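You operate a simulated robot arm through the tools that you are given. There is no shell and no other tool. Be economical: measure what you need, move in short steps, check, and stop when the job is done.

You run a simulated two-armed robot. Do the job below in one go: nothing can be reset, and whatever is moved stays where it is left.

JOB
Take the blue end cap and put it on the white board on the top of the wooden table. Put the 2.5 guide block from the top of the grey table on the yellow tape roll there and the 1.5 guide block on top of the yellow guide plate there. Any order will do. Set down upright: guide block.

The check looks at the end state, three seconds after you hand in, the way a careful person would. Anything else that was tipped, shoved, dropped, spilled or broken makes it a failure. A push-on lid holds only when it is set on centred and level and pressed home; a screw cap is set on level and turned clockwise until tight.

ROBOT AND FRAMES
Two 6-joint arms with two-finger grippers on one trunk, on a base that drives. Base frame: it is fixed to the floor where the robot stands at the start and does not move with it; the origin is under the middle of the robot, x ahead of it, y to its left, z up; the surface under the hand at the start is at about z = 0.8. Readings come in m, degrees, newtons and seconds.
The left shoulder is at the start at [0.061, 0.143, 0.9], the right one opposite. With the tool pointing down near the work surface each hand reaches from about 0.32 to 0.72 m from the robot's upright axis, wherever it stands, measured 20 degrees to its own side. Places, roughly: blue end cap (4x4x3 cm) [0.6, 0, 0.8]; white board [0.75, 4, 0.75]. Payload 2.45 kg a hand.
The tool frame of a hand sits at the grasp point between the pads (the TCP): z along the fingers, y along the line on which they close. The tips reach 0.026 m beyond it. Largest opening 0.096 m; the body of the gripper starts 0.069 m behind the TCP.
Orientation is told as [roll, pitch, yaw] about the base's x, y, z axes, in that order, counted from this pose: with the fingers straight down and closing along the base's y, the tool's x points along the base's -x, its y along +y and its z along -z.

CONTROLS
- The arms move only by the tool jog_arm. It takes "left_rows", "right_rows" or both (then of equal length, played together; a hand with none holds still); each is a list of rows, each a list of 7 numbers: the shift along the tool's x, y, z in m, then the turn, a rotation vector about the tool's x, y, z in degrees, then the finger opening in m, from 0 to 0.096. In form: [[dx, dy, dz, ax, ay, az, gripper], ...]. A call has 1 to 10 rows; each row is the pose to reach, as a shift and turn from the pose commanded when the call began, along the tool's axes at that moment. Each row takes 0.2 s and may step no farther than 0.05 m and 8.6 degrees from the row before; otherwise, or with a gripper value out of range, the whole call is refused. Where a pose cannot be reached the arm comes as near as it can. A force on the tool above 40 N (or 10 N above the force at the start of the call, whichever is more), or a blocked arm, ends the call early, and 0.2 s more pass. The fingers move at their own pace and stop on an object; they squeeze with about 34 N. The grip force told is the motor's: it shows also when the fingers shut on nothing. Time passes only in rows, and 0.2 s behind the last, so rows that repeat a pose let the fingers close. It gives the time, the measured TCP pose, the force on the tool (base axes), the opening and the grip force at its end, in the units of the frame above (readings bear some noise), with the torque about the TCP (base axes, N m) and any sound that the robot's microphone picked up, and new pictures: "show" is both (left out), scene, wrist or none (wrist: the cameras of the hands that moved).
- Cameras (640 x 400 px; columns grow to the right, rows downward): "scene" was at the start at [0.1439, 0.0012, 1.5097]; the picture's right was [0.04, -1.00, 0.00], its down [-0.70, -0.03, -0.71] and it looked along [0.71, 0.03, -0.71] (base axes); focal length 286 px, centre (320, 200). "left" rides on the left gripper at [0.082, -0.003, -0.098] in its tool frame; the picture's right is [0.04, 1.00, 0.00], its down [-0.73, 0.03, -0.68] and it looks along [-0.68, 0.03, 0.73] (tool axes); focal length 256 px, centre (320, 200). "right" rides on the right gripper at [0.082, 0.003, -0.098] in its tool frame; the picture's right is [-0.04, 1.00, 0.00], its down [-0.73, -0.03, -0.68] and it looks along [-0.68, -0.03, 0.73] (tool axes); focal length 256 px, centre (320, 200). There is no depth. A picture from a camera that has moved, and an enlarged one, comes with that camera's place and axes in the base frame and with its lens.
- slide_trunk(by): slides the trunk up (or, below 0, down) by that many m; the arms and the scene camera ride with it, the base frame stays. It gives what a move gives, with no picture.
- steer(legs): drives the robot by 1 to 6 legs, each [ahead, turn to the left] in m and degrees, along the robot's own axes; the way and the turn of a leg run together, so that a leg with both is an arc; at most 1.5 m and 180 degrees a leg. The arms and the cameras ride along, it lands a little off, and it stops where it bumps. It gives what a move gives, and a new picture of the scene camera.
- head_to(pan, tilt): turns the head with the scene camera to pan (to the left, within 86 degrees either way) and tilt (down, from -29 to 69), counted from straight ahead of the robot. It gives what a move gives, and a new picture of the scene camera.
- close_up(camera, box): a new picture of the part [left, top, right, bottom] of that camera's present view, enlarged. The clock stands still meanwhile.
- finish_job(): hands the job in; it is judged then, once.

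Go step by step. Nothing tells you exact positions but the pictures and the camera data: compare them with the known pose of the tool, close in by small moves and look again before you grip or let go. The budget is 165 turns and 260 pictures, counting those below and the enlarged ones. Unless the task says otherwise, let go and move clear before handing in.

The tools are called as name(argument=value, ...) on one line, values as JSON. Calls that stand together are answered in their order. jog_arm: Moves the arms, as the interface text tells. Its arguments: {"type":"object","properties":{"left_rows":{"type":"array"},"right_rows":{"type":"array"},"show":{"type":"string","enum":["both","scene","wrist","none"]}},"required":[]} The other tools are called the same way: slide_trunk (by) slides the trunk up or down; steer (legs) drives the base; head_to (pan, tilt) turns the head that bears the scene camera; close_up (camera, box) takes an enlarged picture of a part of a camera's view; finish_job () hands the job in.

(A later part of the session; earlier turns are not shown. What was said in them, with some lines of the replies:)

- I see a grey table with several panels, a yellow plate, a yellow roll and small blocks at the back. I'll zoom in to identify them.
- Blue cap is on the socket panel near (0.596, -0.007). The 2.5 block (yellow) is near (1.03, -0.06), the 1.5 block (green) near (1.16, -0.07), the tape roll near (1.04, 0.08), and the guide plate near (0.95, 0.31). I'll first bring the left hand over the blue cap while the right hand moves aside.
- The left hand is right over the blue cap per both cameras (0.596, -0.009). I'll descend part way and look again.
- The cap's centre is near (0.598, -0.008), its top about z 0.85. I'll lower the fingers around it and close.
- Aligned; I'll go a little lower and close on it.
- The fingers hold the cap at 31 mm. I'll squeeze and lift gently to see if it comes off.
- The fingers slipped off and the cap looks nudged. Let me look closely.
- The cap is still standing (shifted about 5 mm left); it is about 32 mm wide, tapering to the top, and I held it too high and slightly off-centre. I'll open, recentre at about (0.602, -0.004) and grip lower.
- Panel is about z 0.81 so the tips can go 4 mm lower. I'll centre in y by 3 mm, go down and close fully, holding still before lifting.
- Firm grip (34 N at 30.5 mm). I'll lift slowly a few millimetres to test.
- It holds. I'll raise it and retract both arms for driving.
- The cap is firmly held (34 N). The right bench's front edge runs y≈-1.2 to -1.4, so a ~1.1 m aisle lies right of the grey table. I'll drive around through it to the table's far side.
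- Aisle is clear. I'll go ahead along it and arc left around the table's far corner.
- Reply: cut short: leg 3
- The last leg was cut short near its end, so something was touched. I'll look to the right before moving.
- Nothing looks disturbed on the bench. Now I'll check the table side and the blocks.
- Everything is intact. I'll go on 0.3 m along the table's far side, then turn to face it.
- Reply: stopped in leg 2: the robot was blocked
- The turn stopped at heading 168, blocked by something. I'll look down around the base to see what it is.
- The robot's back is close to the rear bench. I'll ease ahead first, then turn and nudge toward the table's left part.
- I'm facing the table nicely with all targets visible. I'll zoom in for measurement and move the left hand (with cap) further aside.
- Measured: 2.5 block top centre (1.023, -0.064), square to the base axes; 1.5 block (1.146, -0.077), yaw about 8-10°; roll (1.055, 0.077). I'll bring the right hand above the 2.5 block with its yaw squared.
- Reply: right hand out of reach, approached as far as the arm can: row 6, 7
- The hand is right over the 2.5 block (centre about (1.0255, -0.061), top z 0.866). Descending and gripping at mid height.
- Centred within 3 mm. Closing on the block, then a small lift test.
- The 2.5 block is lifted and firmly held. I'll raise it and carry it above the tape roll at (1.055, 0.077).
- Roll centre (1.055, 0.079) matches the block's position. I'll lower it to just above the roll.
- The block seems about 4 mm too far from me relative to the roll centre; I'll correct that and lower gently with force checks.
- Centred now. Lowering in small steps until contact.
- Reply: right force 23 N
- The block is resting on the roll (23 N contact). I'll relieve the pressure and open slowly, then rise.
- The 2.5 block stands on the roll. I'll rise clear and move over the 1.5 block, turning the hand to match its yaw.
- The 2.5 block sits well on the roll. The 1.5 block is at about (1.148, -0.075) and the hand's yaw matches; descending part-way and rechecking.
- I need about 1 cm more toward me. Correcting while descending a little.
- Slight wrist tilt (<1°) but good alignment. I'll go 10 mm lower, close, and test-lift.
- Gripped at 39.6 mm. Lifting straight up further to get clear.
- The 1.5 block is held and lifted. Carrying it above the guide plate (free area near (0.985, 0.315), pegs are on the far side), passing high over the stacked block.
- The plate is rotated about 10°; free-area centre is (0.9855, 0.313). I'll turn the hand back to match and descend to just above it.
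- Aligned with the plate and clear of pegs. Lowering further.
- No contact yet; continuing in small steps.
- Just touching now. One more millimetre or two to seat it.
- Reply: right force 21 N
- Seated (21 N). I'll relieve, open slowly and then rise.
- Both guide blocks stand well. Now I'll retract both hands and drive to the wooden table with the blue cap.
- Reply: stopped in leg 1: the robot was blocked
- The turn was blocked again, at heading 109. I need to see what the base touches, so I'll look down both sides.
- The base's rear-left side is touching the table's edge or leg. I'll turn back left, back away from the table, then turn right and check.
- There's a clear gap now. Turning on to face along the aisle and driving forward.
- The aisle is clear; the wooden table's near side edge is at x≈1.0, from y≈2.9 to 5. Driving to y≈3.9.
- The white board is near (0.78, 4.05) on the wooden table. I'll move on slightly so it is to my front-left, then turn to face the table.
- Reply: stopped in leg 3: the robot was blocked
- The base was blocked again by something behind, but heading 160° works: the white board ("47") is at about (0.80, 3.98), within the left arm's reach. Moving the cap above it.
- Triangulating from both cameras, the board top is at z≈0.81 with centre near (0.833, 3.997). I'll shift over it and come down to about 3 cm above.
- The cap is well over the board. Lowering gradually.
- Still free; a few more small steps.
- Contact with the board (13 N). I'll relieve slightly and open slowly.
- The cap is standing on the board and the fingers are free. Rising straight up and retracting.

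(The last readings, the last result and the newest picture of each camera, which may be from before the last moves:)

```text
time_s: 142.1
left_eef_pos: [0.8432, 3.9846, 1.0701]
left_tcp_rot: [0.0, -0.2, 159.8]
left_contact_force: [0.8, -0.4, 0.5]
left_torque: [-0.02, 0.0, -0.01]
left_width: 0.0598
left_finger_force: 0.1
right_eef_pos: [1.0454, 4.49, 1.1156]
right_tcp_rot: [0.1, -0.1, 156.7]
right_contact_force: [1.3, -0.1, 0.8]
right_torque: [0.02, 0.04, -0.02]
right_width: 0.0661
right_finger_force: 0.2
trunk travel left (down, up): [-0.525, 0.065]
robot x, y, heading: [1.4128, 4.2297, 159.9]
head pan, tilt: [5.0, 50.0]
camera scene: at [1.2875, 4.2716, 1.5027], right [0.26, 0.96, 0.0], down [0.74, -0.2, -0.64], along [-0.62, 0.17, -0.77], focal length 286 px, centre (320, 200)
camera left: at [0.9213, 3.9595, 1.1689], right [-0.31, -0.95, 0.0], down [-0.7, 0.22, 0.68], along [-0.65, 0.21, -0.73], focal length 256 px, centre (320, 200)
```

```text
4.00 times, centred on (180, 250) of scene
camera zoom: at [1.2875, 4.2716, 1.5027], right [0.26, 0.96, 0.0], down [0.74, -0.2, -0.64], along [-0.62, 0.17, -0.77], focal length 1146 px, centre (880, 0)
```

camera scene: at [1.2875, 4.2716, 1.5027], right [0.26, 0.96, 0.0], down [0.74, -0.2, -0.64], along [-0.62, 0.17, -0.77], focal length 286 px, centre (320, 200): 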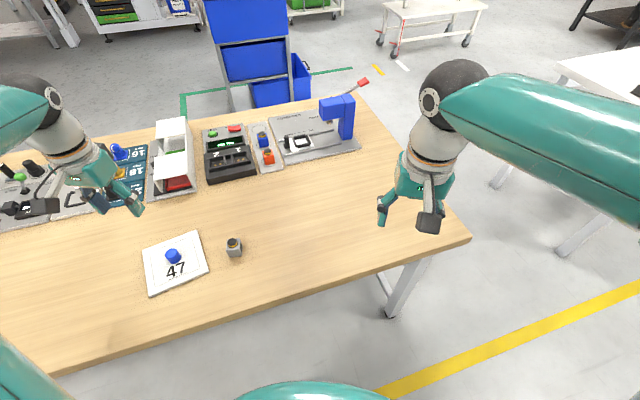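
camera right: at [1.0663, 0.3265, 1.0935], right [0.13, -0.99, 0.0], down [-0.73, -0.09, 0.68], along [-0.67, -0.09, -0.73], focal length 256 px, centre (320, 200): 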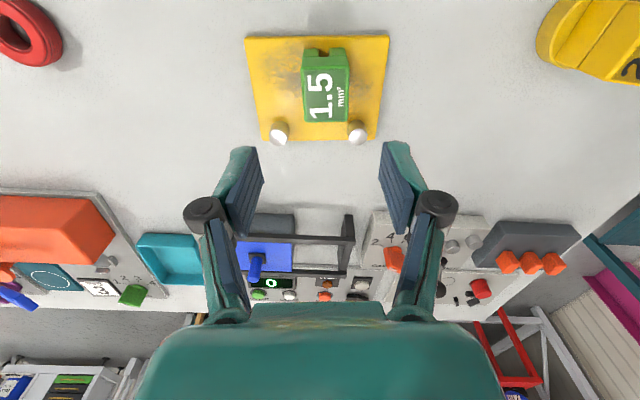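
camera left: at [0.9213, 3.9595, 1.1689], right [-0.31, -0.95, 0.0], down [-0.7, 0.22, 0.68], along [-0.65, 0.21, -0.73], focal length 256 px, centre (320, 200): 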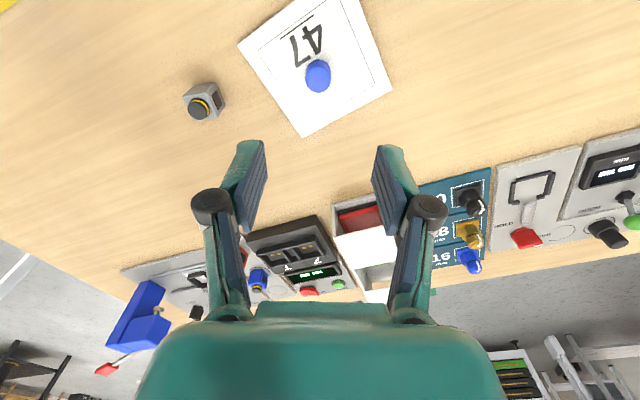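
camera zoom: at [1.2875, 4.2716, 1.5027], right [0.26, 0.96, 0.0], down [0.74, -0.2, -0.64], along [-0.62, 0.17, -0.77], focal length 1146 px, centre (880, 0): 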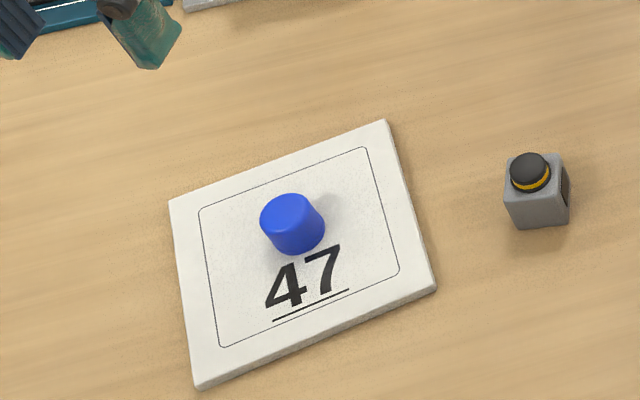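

The cap stands on the white board. A final look behind (where the base bumped) and at the distant grey table.

head_to(pan=-86, tilt=45)

head_to(pan=75, tilt=20)

close_up(camera="scene", box=[80, 60, 280, 185])

```text
time_s: 143.8
left_eef_pos: [0.8415, 3.9851, 1.0695]
left_tcp_rot: [-0.1, 0.0, 159.7]
left_contact_force: [0.0, -0.2, -0.4]
left_torque: [0.01, -0.01, 0.0]
left_width: 0.06
left_finger_force: 0.0
right_eef_pos: [1.0444, 4.4902, 1.1147]
right_tcp_rot: [0.0, -0.1, 156.7]
right_contact_force: [-0.1, 0.0, -0.5]
right_torque: [0.01, -0.01, -0.01]
right_width: 0.066
right_finger_force: 0.0
trunk travel left (down, up): [-0.525, 0.065]
robot x, y, heading: [1.4155, 4.2314, 159.8]
head pan, tilt: [-85.9, 45.0]
camera scene: at [1.3827, 4.3296, 1.5095], right [0.96, -0.28, 0.0], down [-0.2, -0.68, -0.71], along [0.2, 0.68, -0.71], focal length 286 px, centre (320, 200)
```

scene: 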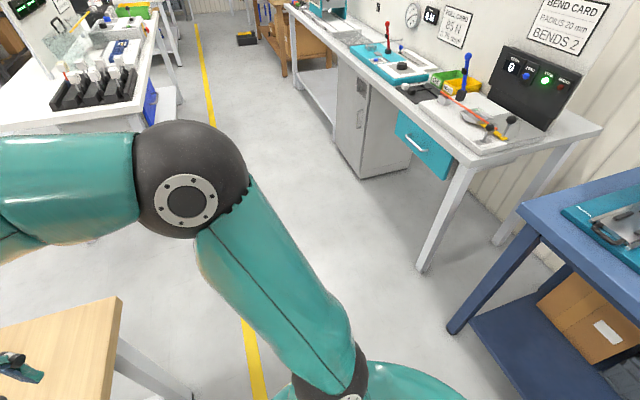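

```text
time_s: 146.3
left_eef_pos: [0.8407, 3.9852, 1.0701]
left_tcp_rot: [-0.1, -0.2, 159.8]
left_contact_force: [-0.4, -0.2, -0.4]
left_torque: [-0.01, 0.03, 0.0]
left_width: 0.0597
left_finger_force: 0.0
right_eef_pos: [1.045, 4.4898, 1.1139]
right_tcp_rot: [0.1, 0.0, 156.7]
right_contact_force: [1.0, 0.3, 0.6]
right_torque: [-0.01, -0.02, -0.01]
right_width: 0.0658
right_finger_force: 0.1
trunk travel left (down, up): [-0.525, 0.065]
robot x, y, heading: [1.4166, 4.2308, 159.8]
head pan, tilt: [75.0, 20.0]
camera scene: at [1.3062, 4.1754, 1.5482], right [-0.82, 0.58, 0.0], down [0.2, 0.28, -0.94], along [-0.54, -0.77, -0.34], focal length 286 px, centre (320, 200)
```

scene: 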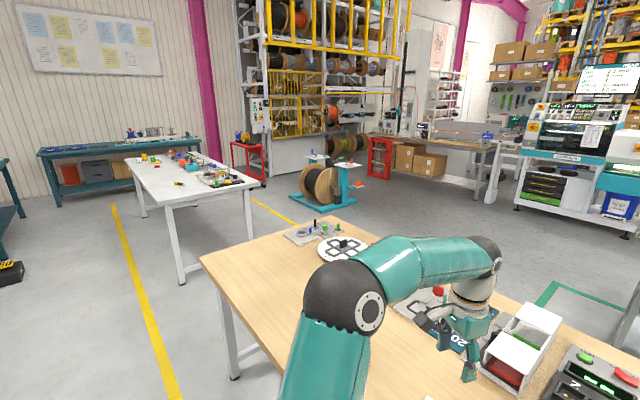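

```text
3.20 times, centred on (180, 122) of scene
camera zoom: at [1.3062, 4.1754, 1.5482], right [-0.82, 0.58, 0.0], down [0.2, 0.28, -0.94], along [-0.54, -0.77, -0.34], focal length 916 px, centre (768, 448)
```

zoom: 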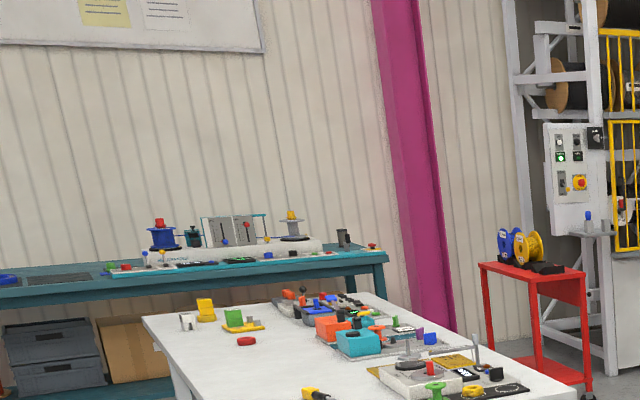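

close_up(camera="scene", box=[124, 145, 172, 175])

```text
13.33 times, centred on (148, 160) of scene
camera zoom: at [1.3062, 4.1754, 1.5482], right [-0.82, 0.58, 0.0], down [0.2, 0.28, -0.94], along [-0.54, -0.77, -0.34], focal length 3819 px, centre (2613, 733)
```

zoom: 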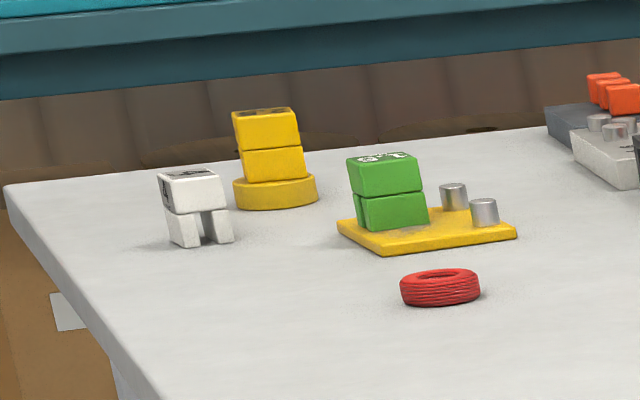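

Both guide blocks stand upright where they should, the cap is on the board, and both hands are clear. Handing in.

finish_job()

```text
The job is handed in.
```

I finished the job and handed it in. The blue end cap is on the white board. The 2.5 guide block stands upright on the yellow tape roll, and the 1.5 guide block stands upright on the yellow guide plate.

The base bumped something a few times while driving, once against the grey table. My last views of both tables showed nothing tipped or knocked over.
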